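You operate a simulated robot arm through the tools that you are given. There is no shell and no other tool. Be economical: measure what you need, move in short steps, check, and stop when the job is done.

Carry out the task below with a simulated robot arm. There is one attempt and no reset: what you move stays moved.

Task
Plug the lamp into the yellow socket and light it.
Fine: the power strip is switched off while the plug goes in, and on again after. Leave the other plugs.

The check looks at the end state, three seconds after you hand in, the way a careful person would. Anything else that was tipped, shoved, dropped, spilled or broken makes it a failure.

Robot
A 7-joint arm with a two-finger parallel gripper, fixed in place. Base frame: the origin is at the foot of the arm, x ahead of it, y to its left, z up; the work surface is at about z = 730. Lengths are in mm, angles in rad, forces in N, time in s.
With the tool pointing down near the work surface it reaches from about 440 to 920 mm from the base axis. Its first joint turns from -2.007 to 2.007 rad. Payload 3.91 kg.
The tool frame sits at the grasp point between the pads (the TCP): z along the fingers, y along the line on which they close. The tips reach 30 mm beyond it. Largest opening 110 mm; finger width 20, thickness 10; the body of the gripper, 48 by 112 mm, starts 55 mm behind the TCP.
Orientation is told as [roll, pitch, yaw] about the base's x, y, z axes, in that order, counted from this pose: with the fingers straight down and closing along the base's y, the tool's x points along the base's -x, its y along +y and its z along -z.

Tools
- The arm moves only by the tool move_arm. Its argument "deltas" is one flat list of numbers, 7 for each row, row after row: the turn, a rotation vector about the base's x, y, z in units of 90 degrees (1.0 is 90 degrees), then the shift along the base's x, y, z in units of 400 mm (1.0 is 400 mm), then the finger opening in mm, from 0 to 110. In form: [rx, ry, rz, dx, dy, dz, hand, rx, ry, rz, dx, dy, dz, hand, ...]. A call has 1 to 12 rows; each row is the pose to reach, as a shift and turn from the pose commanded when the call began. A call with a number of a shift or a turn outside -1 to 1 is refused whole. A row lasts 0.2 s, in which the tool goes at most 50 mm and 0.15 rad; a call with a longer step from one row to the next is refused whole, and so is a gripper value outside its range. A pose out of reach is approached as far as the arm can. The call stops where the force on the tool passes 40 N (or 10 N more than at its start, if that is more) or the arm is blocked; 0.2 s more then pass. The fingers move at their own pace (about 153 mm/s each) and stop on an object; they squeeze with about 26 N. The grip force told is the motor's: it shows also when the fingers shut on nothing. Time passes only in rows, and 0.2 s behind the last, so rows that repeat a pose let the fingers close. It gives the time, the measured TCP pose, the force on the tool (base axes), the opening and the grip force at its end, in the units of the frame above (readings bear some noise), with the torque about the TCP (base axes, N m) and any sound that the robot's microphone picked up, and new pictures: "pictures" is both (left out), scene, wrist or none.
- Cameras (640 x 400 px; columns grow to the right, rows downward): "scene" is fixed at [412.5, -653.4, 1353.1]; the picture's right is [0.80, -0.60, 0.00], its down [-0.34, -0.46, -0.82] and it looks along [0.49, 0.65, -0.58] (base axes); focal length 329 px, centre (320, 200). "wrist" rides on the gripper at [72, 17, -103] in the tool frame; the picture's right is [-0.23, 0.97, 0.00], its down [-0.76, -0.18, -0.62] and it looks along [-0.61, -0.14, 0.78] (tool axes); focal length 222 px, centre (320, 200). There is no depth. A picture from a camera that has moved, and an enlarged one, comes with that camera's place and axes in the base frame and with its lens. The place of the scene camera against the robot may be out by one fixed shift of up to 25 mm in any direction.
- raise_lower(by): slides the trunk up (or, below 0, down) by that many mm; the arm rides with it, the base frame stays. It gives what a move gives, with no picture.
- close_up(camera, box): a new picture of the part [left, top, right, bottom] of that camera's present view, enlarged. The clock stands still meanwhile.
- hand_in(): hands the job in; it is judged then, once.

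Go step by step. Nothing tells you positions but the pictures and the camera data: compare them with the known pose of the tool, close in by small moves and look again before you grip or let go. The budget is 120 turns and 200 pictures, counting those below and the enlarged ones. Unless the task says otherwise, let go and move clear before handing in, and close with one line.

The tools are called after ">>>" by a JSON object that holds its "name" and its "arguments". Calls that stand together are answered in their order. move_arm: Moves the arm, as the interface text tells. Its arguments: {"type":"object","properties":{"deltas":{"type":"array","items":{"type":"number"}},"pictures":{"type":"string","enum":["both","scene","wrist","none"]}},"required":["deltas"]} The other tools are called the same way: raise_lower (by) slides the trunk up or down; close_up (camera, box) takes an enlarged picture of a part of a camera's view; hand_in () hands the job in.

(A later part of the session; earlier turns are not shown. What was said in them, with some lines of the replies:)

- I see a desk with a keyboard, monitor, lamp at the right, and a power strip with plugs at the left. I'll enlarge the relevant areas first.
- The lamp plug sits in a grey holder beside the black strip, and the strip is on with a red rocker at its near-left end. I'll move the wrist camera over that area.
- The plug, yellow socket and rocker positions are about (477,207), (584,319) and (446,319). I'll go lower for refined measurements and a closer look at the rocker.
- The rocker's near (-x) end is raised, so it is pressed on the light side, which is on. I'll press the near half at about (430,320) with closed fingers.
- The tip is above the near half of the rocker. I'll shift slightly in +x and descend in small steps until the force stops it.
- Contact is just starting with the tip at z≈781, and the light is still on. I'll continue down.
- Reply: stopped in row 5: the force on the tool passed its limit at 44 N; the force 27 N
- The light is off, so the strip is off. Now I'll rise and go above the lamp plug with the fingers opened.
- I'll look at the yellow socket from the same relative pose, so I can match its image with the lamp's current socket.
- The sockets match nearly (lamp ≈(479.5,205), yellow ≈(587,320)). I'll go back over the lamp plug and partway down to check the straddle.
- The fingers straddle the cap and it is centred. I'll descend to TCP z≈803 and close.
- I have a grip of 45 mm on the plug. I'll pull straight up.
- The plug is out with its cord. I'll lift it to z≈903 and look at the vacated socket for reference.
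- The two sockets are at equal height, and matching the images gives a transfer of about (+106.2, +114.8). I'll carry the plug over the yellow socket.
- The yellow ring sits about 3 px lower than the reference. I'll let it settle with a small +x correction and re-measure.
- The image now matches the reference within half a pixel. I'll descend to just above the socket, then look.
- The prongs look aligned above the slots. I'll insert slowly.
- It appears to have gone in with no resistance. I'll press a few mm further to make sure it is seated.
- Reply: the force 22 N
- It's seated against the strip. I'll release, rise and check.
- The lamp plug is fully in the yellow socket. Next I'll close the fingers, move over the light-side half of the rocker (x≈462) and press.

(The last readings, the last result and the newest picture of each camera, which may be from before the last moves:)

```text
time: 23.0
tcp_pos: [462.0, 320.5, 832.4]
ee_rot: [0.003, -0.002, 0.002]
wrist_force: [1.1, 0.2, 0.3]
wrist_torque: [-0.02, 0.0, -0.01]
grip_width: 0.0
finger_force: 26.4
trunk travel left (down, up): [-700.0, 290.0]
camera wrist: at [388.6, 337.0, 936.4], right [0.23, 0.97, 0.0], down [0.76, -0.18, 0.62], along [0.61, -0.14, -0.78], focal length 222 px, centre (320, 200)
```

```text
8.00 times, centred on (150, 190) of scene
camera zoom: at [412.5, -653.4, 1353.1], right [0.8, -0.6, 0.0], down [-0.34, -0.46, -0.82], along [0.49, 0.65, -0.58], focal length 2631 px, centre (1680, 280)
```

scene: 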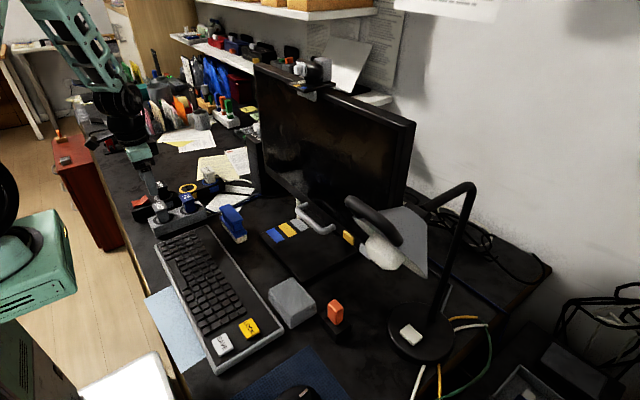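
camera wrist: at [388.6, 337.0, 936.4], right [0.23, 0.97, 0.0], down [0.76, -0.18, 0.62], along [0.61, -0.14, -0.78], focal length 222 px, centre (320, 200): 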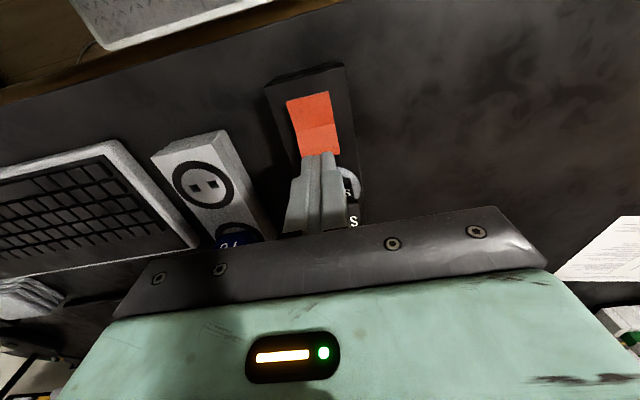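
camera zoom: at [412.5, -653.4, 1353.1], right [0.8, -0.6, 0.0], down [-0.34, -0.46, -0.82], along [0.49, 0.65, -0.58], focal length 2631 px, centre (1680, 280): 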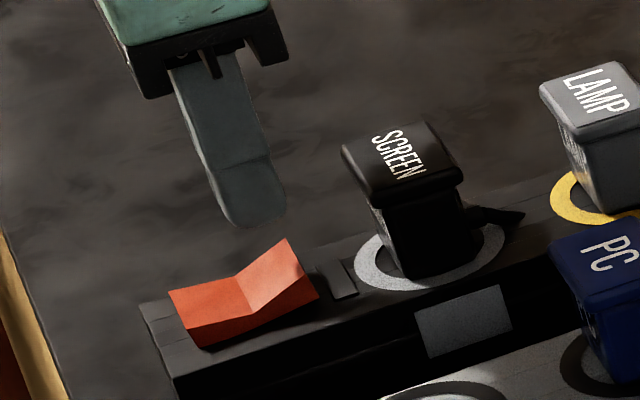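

The tip is over the raised half. Pressing down.

>>> {"name": "move_arm", "arguments": {"deltas": [0, 0, 0, 0, 0, -0.025, 0, 0, 0, 0, 0, 0, -0.045, 0, 0, 0, 0, 0, 0, -0.055, 0, 0, 0, 0, 0, 0, -0.062, 0, 0, 0, 0, 0, 0, -0.069, 0, 0, 0, 0, 0, 0, -0.076, 0, 0, 0, 0, 0, 0, -0.08, 0], "pictures": "none"}}

>>> {"name": "close_up", "arguments": {"camera": "scene", "box": [110, 165, 190, 215]}}

```text
time: 24.6
tcp_pos: [462.5, 320.0, 805.9]
ee_rot: [0.005, -0.003, 0.002]
wrist_force: [-5.0, -8.2, 25.6]
wrist_torque: [-0.29, -0.06, -0.06]
grip_width: 0.3
finger_force: 25.3
trunk travel left (down, up): [-700.0, 290.0]
stopped in row 7: the force on the tool passed its limit at 44 N (the readings are from after the stop); the commanded pose is now the measured one
```

```text
8.00 times, centred on (150, 190) of scene
camera zoom: at [412.5, -653.4, 1353.1], right [0.8, -0.6, 0.0], down [-0.34, -0.46, -0.82], along [0.49, 0.65, -0.58], focal length 2631 px, centre (1680, 280)
```

zoom: 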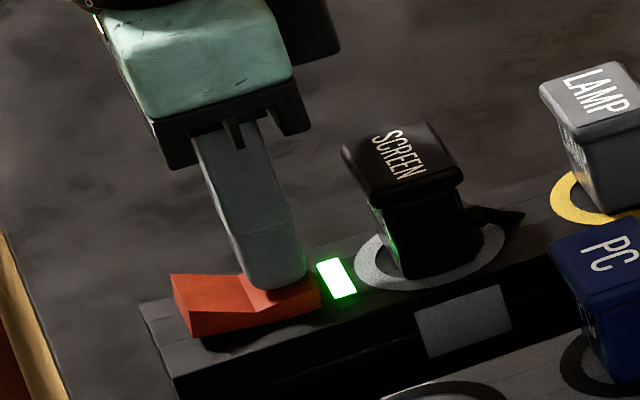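

The strip is on again. I'll rise and look at whether the lamp is lit.

>>> {"name": "move_arm", "arguments": {"deltas": [0, 0, 0, 0, 0, 0.1, 0, 0, 0, 0, 0, 0, 0.2, 0, 0, 0, 0, 0, 0, 0.3, 0, 0, 0, 0, 0, 0, 0.4, 0, 0, 0, 0, 0, 0, 0.5, 0, 0, 0, 0, 0, 0, 0.6, 0], "pictures": "scene"}}

>>> {"name": "close_up", "arguments": {"camera": "scene", "box": [320, 170, 500, 370]}}

```text
time: 26.0
tcp_pos: [463.7, 318.9, 1041.4]
ee_rot: [0.005, -0.002, 0.001]
wrist_force: [0.8, -0.7, -0.8]
wrist_torque: [-0.01, -0.01, 0.02]
grip_width: 0.0
finger_force: 25.8
trunk travel left (down, up): [-700.0, 290.0]
```

scene: 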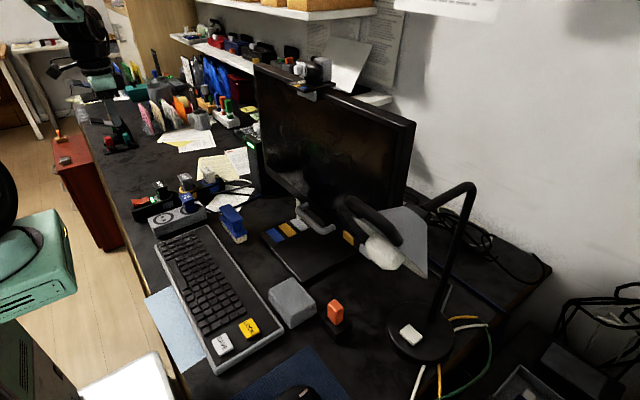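

```text
2.00 times, centred on (410, 270) of scene
camera zoom: at [412.5, -653.4, 1353.1], right [0.8, -0.6, 0.0], down [-0.34, -0.46, -0.82], along [0.49, 0.65, -0.58], focal length 658 px, centre (140, 60)
```

zoom: 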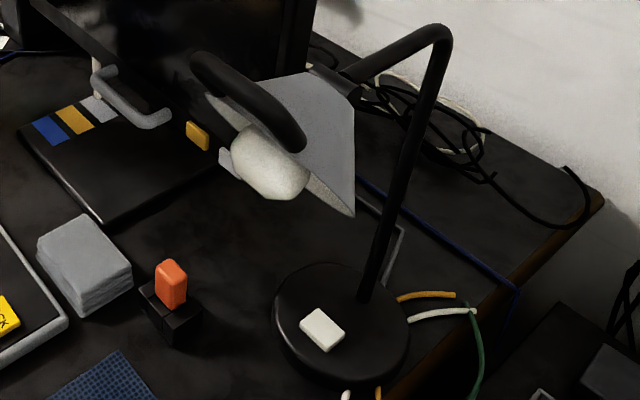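

The strip is live but the lamp is unlit, so its white base button at roughly (765,-445) has to be pressed. That is near the reach limit and under the lamp head, so I'll swing over there high and look first.

>>> {"name": "move_arm", "arguments": {"deltas": [0, 0, 0, 0.01, -0.08, 0.03, 0, 0, 0, 0, 0.02, -0.18, 0.06, 0, 0, 0, 0, 0.03, -0.28, 0.09, 0, 0, 0, 0, 0.04, -0.38, 0.12, 0, 0, 0, 0, 0.05, -0.48, 0.15, 0, 0, 0, 0, 0.06, -0.58, 0.18, 0, 0, 0, 0, 0.07, -0.68, 0.21, 0, 0, 0, 0, 0.08, -0.78, 0.24, 0, 0, 0, 0, 0.09, -0.88, 0.27, 0, 0, 0, 0, 0.1, -0.98, 0.27, 0], "pictures": "none"}}

>>> {"name": "move_arm", "arguments": {"deltas": [0, 0, -0.08, 0.02, -0.08, 0, 0, 0, 0, -0.16, 0.05, -0.18, 0, 0, 0, 0, -0.24, 0.08, -0.28, 0, 0, 0, 0, -0.32, 0.1, -0.36, 0, 0, 0, 0, -0.34, 0.12, -0.44, 0, 0, 0, 0, -0.34, 0.14, -0.5, 0, 0], "pictures": "both"}}

```text
time: 28.2
tcp_pos: [503.5, -72.6, 1150.3]
ee_rot: [0.005, -0.001, 0.001]
wrist_force: [-0.2, -0.3, 0.5]
wrist_torque: [-0.04, 0.0, 0.01]
grip_width: 0.0
finger_force: 25.6
trunk travel left (down, up): [-700.0, 290.0]
```

```text
time: 29.6
tcp_pos: [558.3, -272.2, 1151.1]
ee_rot: [0.006, -0.001, -0.531]
wrist_force: [-0.3, 1.1, 0.0]
wrist_torque: [-0.04, -0.02, -0.01]
grip_width: 0.0
finger_force: 25.9
trunk travel left (down, up): [-700.0, 290.0]
camera wrist: at [502.7, -220.5, 1254.7], right [0.69, 0.72, 0.01], down [0.56, -0.54, 0.62], along [0.45, -0.43, -0.78], focal length 222 px, centre (320, 200)
```

scene: 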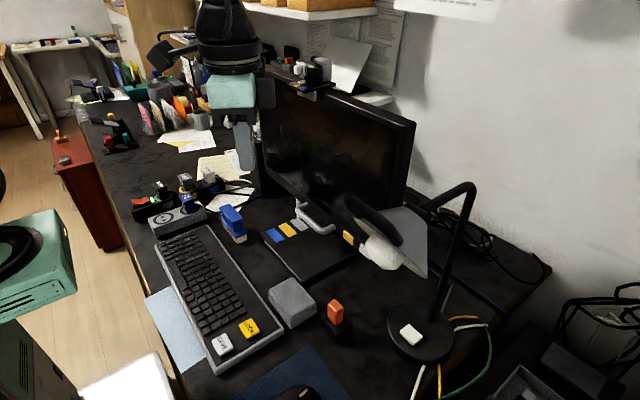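
wrist: 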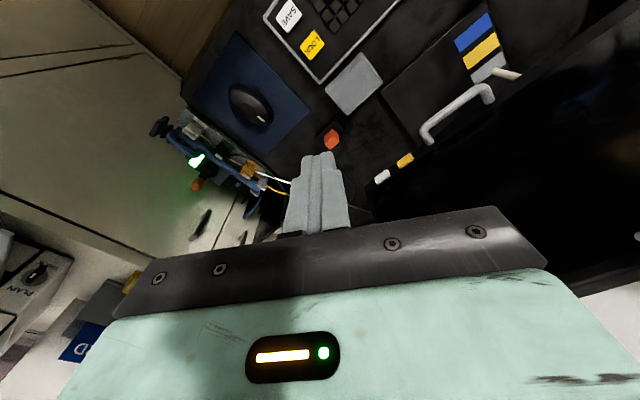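

The closed fingers hide the lamp base, so I'll open them to see between.

>>> {"name": "move_arm", "arguments": {"deltas": [0, 0, 0, -0.1, 0.06, 0, 60, 0, 0, 0, -0.15, 0.1, 0, 110, 0, 0, 0, -0.15, 0.1, 0, 110], "pictures": "wrist"}}

>>> {"name": "close_up", "arguments": {"camera": "wrist", "box": [200, 100, 440, 250]}}

```text
time: 30.4
tcp_pos: [499.8, -231.1, 1151.8]
ee_rot: [0.006, -0.002, -0.532]
wrist_force: [-0.6, -0.1, -0.2]
wrist_torque: [0.02, 0.02, -0.02]
grip_width: 110.0
finger_force: 0.0
trunk travel left (down, up): [-700.0, 290.0]
camera wrist: at [443.2, -179.4, 1254.1], right [0.69, 0.72, 0.01], down [0.56, -0.54, 0.62], along [0.45, -0.43, -0.78], focal length 222 px, centre (320, 200)
```

wrist: 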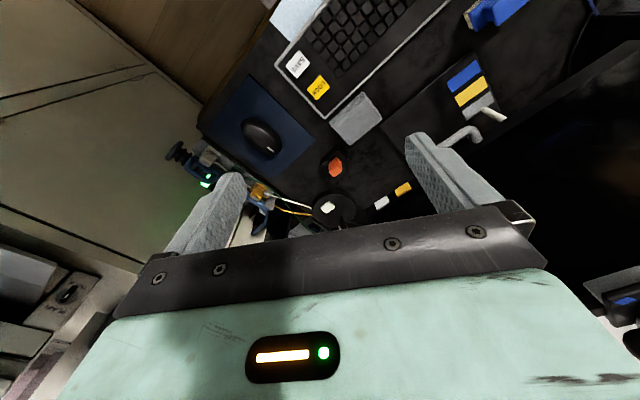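

```text
2.67 times, centred on (320, 175) of wrist
camera zoom: at [443.2, -179.4, 1254.1], right [0.69, 0.72, 0.01], down [0.56, -0.54, 0.62], along [0.45, -0.43, -0.78], focal length 592 px, centre (320, 267)
```

zoom: 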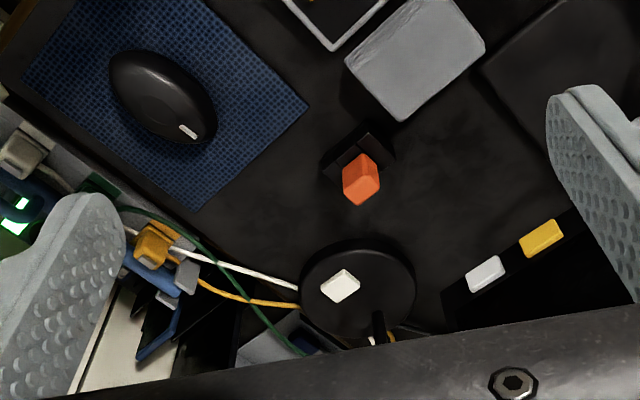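

The button is at about (765,-455,755) with the stem just outward of it. I need to locate the lamp head, so I'll look from higher and further out.

>>> {"name": "move_arm", "arguments": {"deltas": [0, 0, 0, 0.1, -0.06, 0.05, 110, 0, 0, 0, 0.2, -0.12, 0.1, 110, 0, 0, 0, 0.3, -0.18, 0.15, 110, 0, 0, 0, 0.36, -0.22, 0.2, 110, 0, 0, 0, 0.36, -0.22, 0.2, 110], "pictures": "both"}}

>>> {"name": "close_up", "arguments": {"camera": "wrist", "box": [200, 80, 440, 230]}}

```text
refused: row 1 steps farther than a row can; nothing moved
```

```text
2.67 times, centred on (320, 155) of wrist
camera zoom: at [443.2, -179.4, 1254.1], right [0.69, 0.72, 0.01], down [0.56, -0.54, 0.62], along [0.45, -0.43, -0.78], focal length 592 px, centre (320, 320)
```

zoom: 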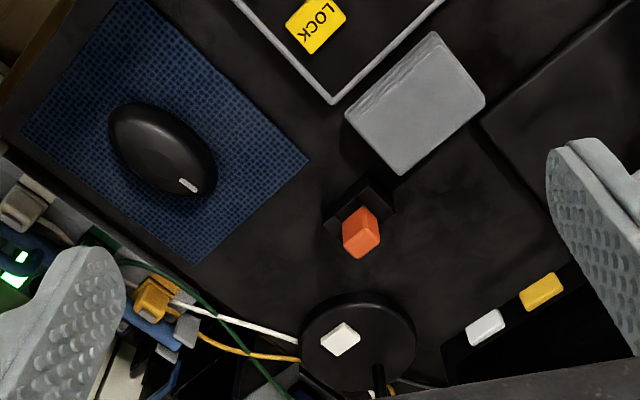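

The step was a little too long, so I'll repeat it with smaller ones.

>>> {"name": "move_arm", "arguments": {"deltas": [0, 0, 0, 0.08, -0.05, 0.04, 110, 0, 0, 0, 0.16, -0.1, 0.08, 110, 0, 0, 0, 0.24, -0.15, 0.12, 110, 0, 0, 0, 0.31, -0.19, 0.16, 110, 0, 0, 0, 0.36, -0.22, 0.2, 110, 0, 0, 0, 0.36, -0.22, 0.2, 110], "pictures": "both"}}

>>> {"name": "close_up", "arguments": {"camera": "wrist", "box": [200, 80, 440, 230]}}

```text
time: 31.8
tcp_pos: [641.7, -316.9, 1230.0]
ee_rot: [0.005, -0.002, -0.532]
wrist_force: [-0.6, -0.7, -0.7]
wrist_torque: [0.0, -0.03, -0.04]
grip_width: 110.0
finger_force: 0.1
trunk travel left (down, up): [-700.0, 290.0]
camera wrist: at [587.4, -266.9, 1334.7], right [0.69, 0.72, 0.01], down [0.56, -0.54, 0.62], along [0.45, -0.43, -0.78], focal length 222 px, centre (320, 200)
```

scene: 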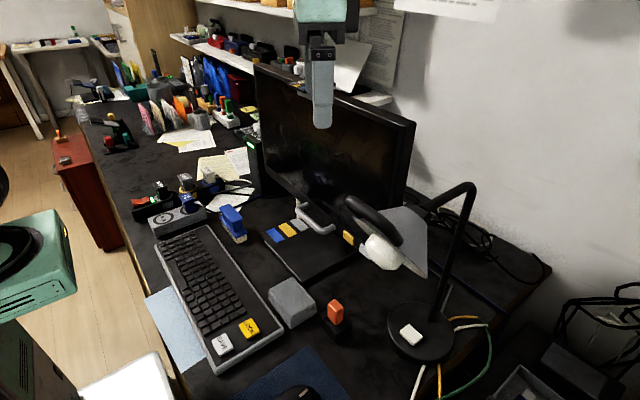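
wrist: 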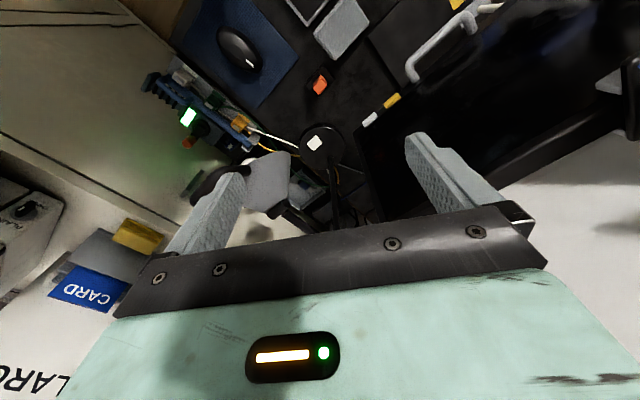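

```text
2.67 times, centred on (320, 155) of wrist
camera zoom: at [587.4, -266.9, 1334.7], right [0.69, 0.72, 0.01], down [0.56, -0.54, 0.62], along [0.45, -0.43, -0.78], focal length 592 px, centre (320, 320)
```

zoom: 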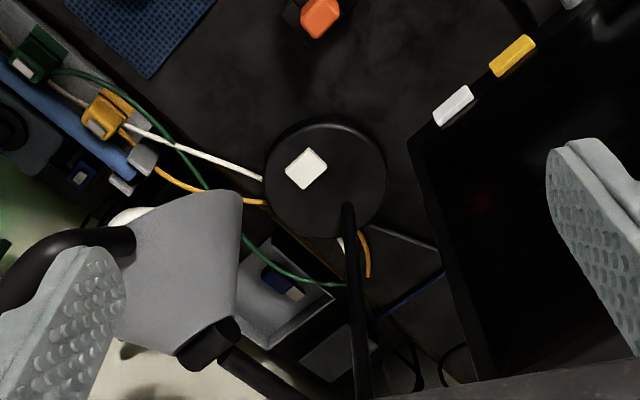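

The lamp head hangs at (≈590–730, −420…−530, z≥960), the lamp arm passes above the button, and the monitor edge is near (790,−350). I'll come in tilted about 40° from the robot's side, through the gap below the head, starting with the yaw and closing the fingers.

>>> {"name": "move_arm", "arguments": {"deltas": [0, 0, -0.08, 0.01, 0, -0.08, 50, 0, 0, -0.16, 0.02, 0, -0.16, 0, 0, 0, -0.2356, 0.03, 0, -0.25, 0, 0, 0, -0.2356, 0.04, 0, -0.325, 0], "pictures": "none"}}

>>> {"name": "move_arm", "arguments": {"deltas": [-0.069, -0.055, 0, 0, 0, -0.04, 0, -0.138, -0.11, 0, 0, 0, -0.08, 0, -0.207, -0.165, 0, 0, 0, -0.12, 0, -0.276, -0.22, 0, 0, 0, -0.16, 0, -0.346, -0.275, 0, 0, 0, -0.2, 0, -0.346, -0.275, 0, 0, 0, -0.235, 0], "pictures": "both"}}

```text
time: 32.8
tcp_pos: [659.0, -318.3, 1102.2]
ee_rot: [0.007, -0.002, -0.905]
wrist_force: [-0.6, 0.6, -0.1]
wrist_torque: [0.02, 0.01, -0.01]
grip_width: 0.1
finger_force: 26.3
trunk travel left (down, up): [-700.0, 290.0]
```

```text
time: 34.2
tcp_pos: [657.9, -320.5, 1007.9]
ee_rot: [0.01, -0.698, -0.904]
wrist_force: [0.2, 0.1, 0.2]
wrist_torque: [0.01, -0.04, 0.04]
grip_width: 0.0
finger_force: 25.9
trunk travel left (down, up): [-700.0, 290.0]
camera wrist: at [594.0, -214.6, 1040.1], right [0.87, 0.47, 0.15], down [-0.03, -0.26, 0.97], along [0.49, -0.84, -0.21], focal length 222 px, centre (320, 200)
```

scene: 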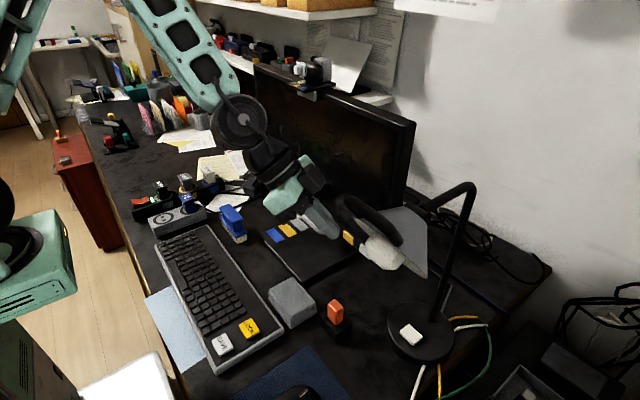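
wrist: 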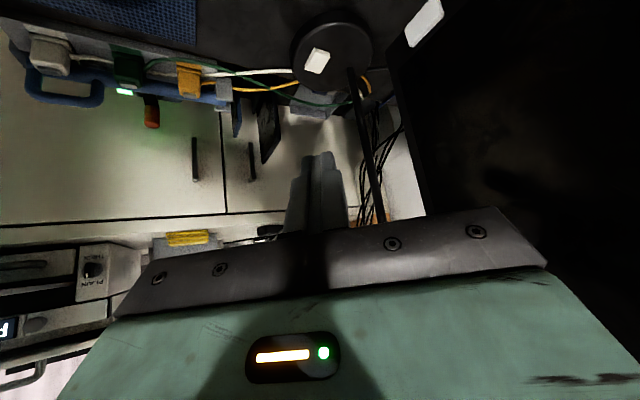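

The button is consistently at (767,−454,755), and the path between shade and monitor looks open. I'll advance partway along the tool axis and check the clearances.

>>> {"name": "move_arm", "arguments": {"deltas": [0, 0, 0, 0.0375, -0.0469, -0.0725, 0, 0, 0, 0, 0.075, -0.0938, -0.145, 0, 0, 0, 0, 0.1125, -0.1406, -0.2175, 0, 0, 0, 0, 0.15, -0.1875, -0.29, 0, 0, 0, 0, 0.15, -0.1875, -0.29, 0], "pictures": "both"}}

>>> {"name": "close_up", "arguments": {"camera": "scene", "box": [250, 150, 490, 370]}}

```text
time: 35.4
tcp_pos: [717.3, -395.8, 890.7]
ee_rot: [0.01, -0.697, -0.905]
wrist_force: [0.6, 0.7, 0.7]
wrist_torque: [0.01, 0.01, 0.0]
grip_width: 0.0
finger_force: 26.1
trunk travel left (down, up): [-700.0, 290.0]
camera wrist: at [653.0, -290.1, 923.5], right [0.87, 0.47, 0.15], down [-0.03, -0.26, 0.97], along [0.49, -0.84, -0.21], focal length 222 px, centre (320, 200)
```

scene: 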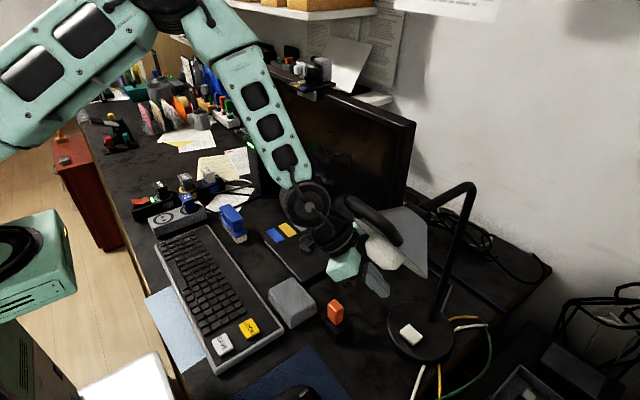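
wrist: 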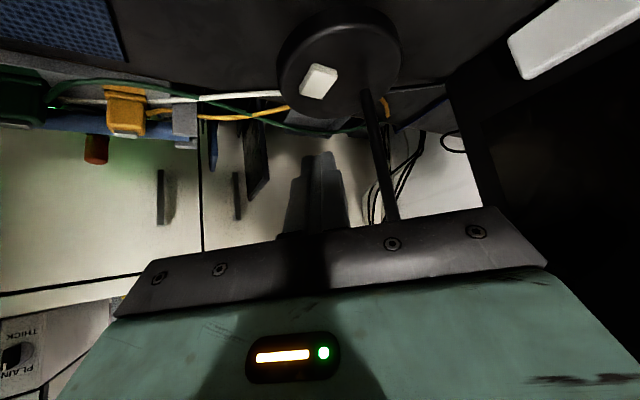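

```text
1.82 times, centred on (370, 260) of scene
camera zoom: at [412.5, -653.4, 1353.1], right [0.8, -0.6, 0.0], down [-0.34, -0.46, -0.82], along [0.49, 0.65, -0.58], focal length 598 px, centre (229, 91)
```

zoom: 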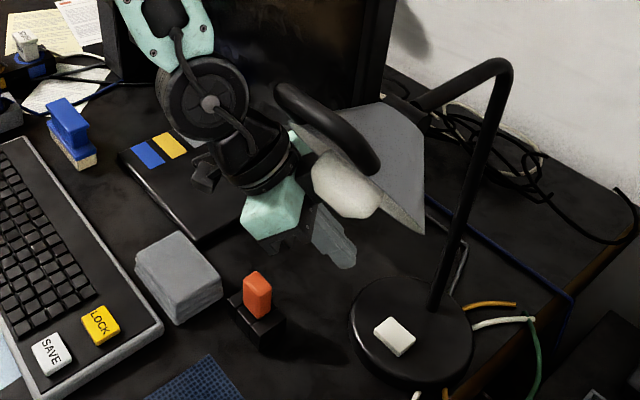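

>>> {"name": "close_up", "arguments": {"camera": "wrist", "box": [270, 40, 390, 115]}}

>>> {"name": "close_up", "arguments": {"camera": "scene", "box": [380, 295, 460, 365]}}

```text
5.33 times, centred on (330, 78) of wrist
camera zoom: at [653.0, -290.1, 923.5], right [0.87, 0.47, 0.15], down [-0.03, -0.26, 0.97], along [0.49, -0.84, -0.21], focal length 1185 px, centre (267, 853)
```

zoom: 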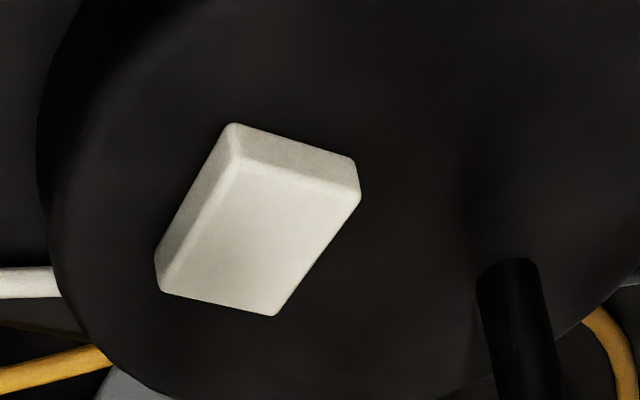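

```text
5.71 times, centred on (420, 330) of scene
camera zoom: at [412.5, -653.4, 1353.1], right [0.8, -0.6, 0.0], down [-0.34, -0.46, -0.82], along [0.49, 0.65, -0.58], focal length 1879 px, centre (-251, -543)
```

zoom: 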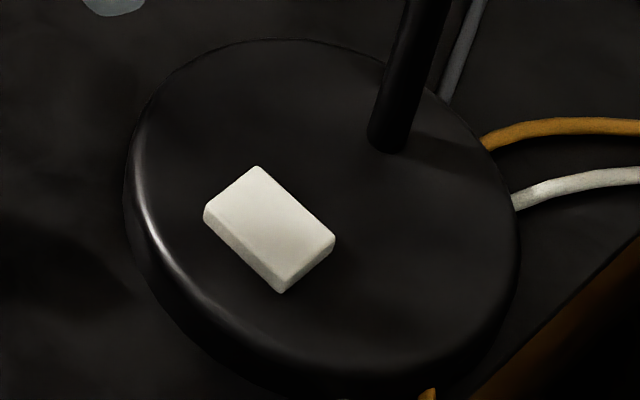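

The route is clear with the button in view. I'll advance to about 18 mm above the button.

>>> {"name": "move_arm", "arguments": {"deltas": [0, 0, 0, 0.036, -0.041, -0.072, 0, 0, 0, 0, 0.072, -0.082, -0.143, 0, 0, 0, 0, 0.109, -0.123, -0.215, 0, 0, 0, 0, 0.109, -0.123, -0.215, 0], "pictures": "both"}}

>>> {"name": "close_up", "arguments": {"camera": "scene", "box": [340, 230, 480, 370]}}

>>> {"name": "close_up", "arguments": {"camera": "wrist", "box": [240, 60, 400, 220]}}

```text
time: 36.4
tcp_pos: [761.6, -441.9, 804.8]
ee_rot: [0.01, -0.696, -0.902]
wrist_force: [0.5, 0.2, 0.4]
wrist_torque: [-0.03, -0.02, 0.0]
grip_width: 0.0
finger_force: 26.2
trunk travel left (down, up): [-700.0, 290.0]
camera wrist: at [697.2, -336.2, 836.8], right [0.87, 0.47, 0.15], down [-0.03, -0.26, 0.97], along [0.49, -0.84, -0.21], focal length 222 px, centre (320, 200)
```

scene: 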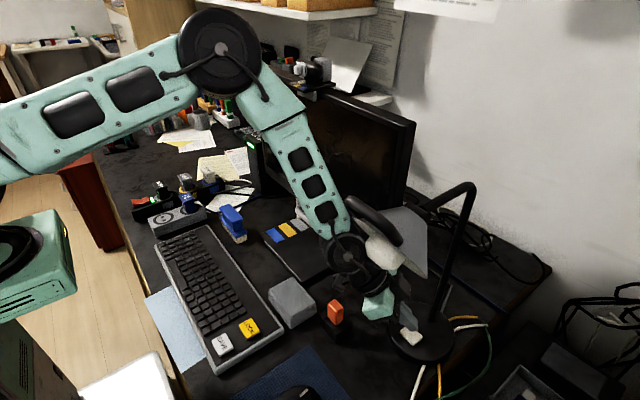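
wrist: 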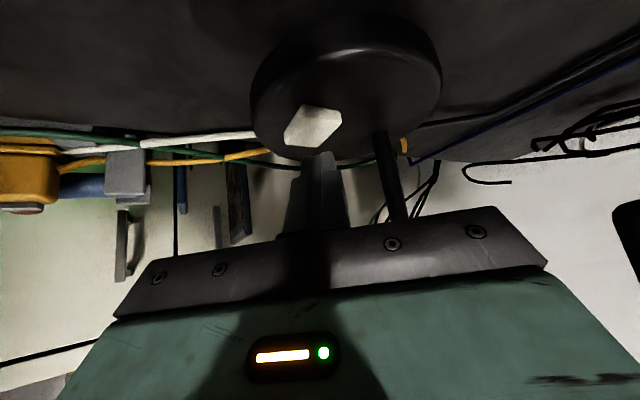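

```text
2.86 times, centred on (410, 300) of scene
camera zoom: at [412.5, -653.4, 1353.1], right [0.8, -0.6, 0.0], down [-0.34, -0.46, -0.82], along [0.49, 0.65, -0.58], focal length 940 px, centre (63, -86)
```

zoom: 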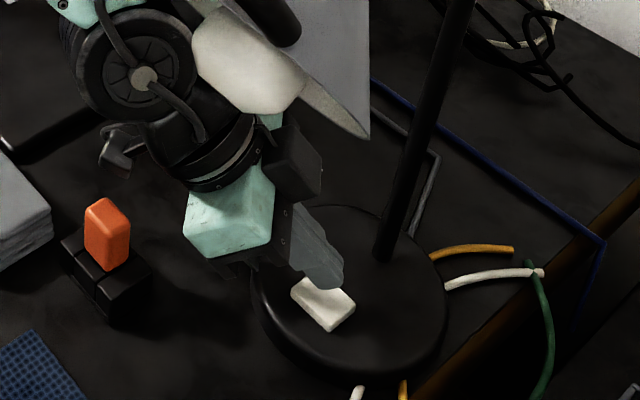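

```text
2.50 times, centred on (320, 140) of wrist
camera zoom: at [697.2, -336.2, 836.8], right [0.87, 0.47, 0.15], down [-0.03, -0.26, 0.97], along [0.49, -0.84, -0.21], focal length 555 px, centre (320, 350)
```

zoom: 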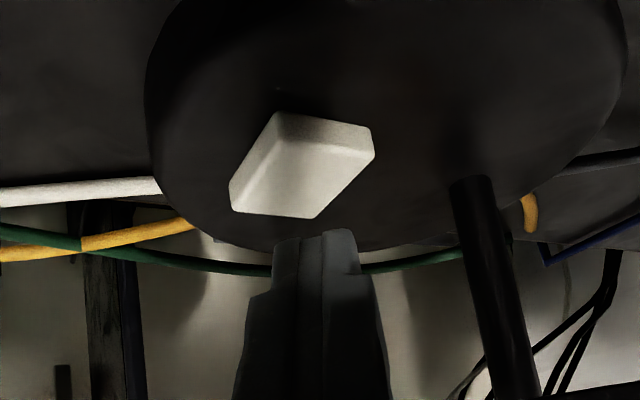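

The tip is nearly centred above the button; I'll shift 4 mm in −x and press straight down in small steps.

>>> {"name": "move_arm", "arguments": {"deltas": [0, 0, 0, -0.01, -0.005, -0.02, 0, 0, 0, 0, -0.01, -0.005, -0.035, 0, 0, 0, 0, -0.01, -0.005, -0.042, 0, 0, 0, 0, -0.01, -0.005, -0.047, 0, 0, 0, 0, -0.01, -0.005, -0.052, 0], "pictures": "scene"}}

>>> {"name": "close_up", "arguments": {"camera": "scene", "box": [340, 230, 480, 370]}}

```text
time: 37.6
tcp_pos: [759.2, -445.4, 785.0]
ee_rot: [0.011, -0.697, -0.905]
wrist_force: [-1.5, 0.1, 10.2]
wrist_torque: [0.49, 0.4, -0.16]
grip_width: 0.0
finger_force: 26.0
trunk travel left (down, up): [-700.0, 290.0]
heard: click
```

scene: 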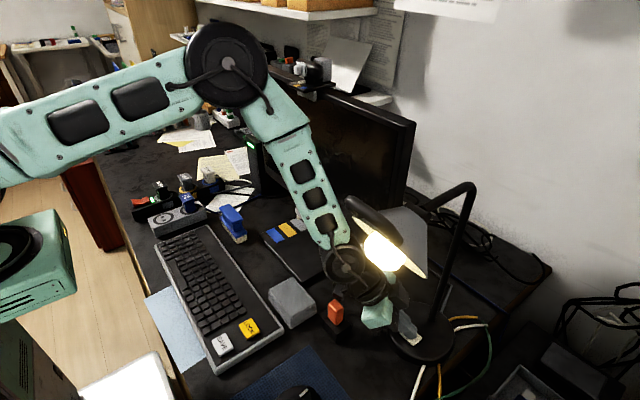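

```text
2.86 times, centred on (410, 300) of scene
camera zoom: at [412.5, -653.4, 1353.1], right [0.8, -0.6, 0.0], down [-0.34, -0.46, -0.82], along [0.49, 0.65, -0.58], focal length 940 px, centre (63, -86)
```

zoom: 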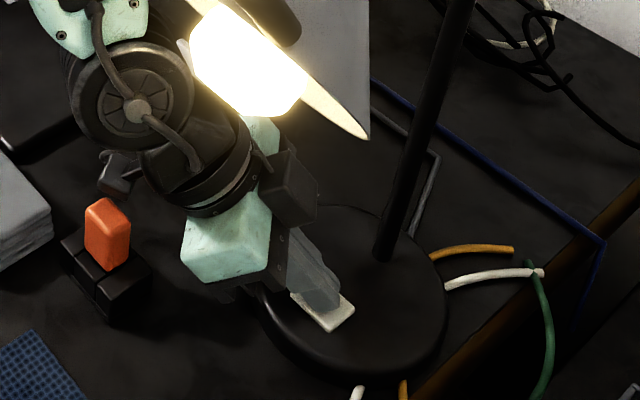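

A click, and the lamp is lit. I'll retreat along the same path.

>>> {"name": "move_arm", "arguments": {"deltas": [0, 0, 0, 0.005, 0.003, 0.025, 0, 0, 0, 0, 0.01, 0.005, 0.052, 0, 0, 0, 0, -0.026, 0.046, 0.124, 0, 0, 0, 0, -0.062, 0.087, 0.195, 0, 0, 0, 0, -0.099, 0.128, 0.267, 0, 0, 0, 0, -0.137, 0.175, 0.34, 0, 0, 0, 0, -0.174, 0.222, 0.412, 0, 0, 0, 0, -0.212, 0.269, 0.485, 0, 0, 0, 0, -0.249, 0.3155, 0.557, 0, 0, 0, 0, -0.29, 0.365, 0.63, 0, 0, 0, 0, -0.33, 0.415, 0.7, 0], "pictures": "scene"}}

>>> {"name": "close_up", "arguments": {"camera": "scene", "box": [110, 150, 270, 260]}}

```text
time: 40.0
tcp_pos: [626.7, -278.4, 1063.1]
ee_rot: [0.008, -0.696, -0.905]
wrist_force: [-0.5, -0.3, 0.0]
wrist_torque: [-0.01, -0.02, 0.02]
grip_width: 0.0
finger_force: 25.9
trunk travel left (down, up): [-700.0, 290.0]
```

scene: 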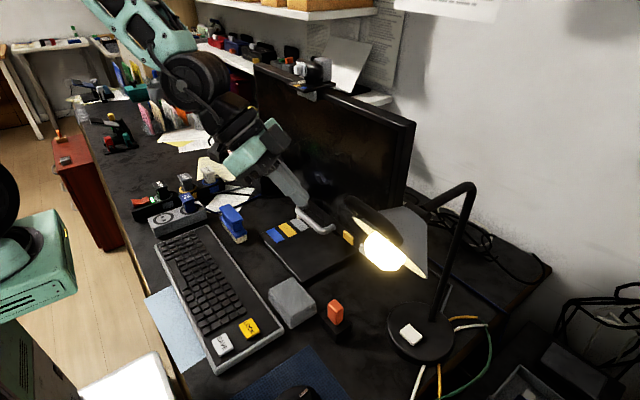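

```text
3.64 times, centred on (190, 205) of scene
camera zoom: at [412.5, -653.4, 1353.1], right [0.8, -0.6, 0.0], down [-0.34, -0.46, -0.82], along [0.49, 0.65, -0.58], focal length 1196 px, centre (793, 182)
```

zoom: 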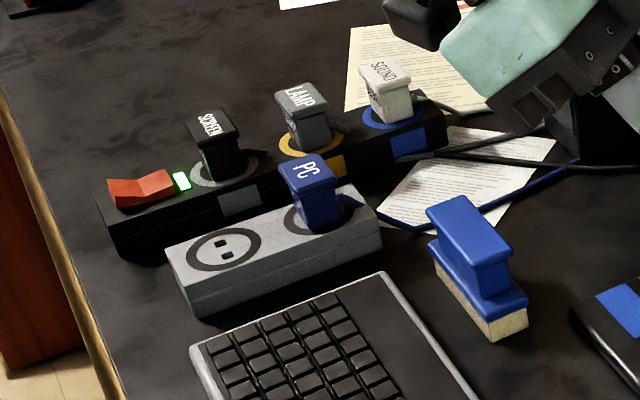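

The lamp is lit, its plug is in the yellow socket, the strip is on, and the other plugs and objects are undisturbed. The arm is clear, so I'm handing in.

>>> {"name": "hand_in", "arguments": {}}

```text
The job is handed in.
```

The lamp is plugged into the yellow socket and lit. The power strip was off while the plug went in and is on again, and I left the other plugs alone.
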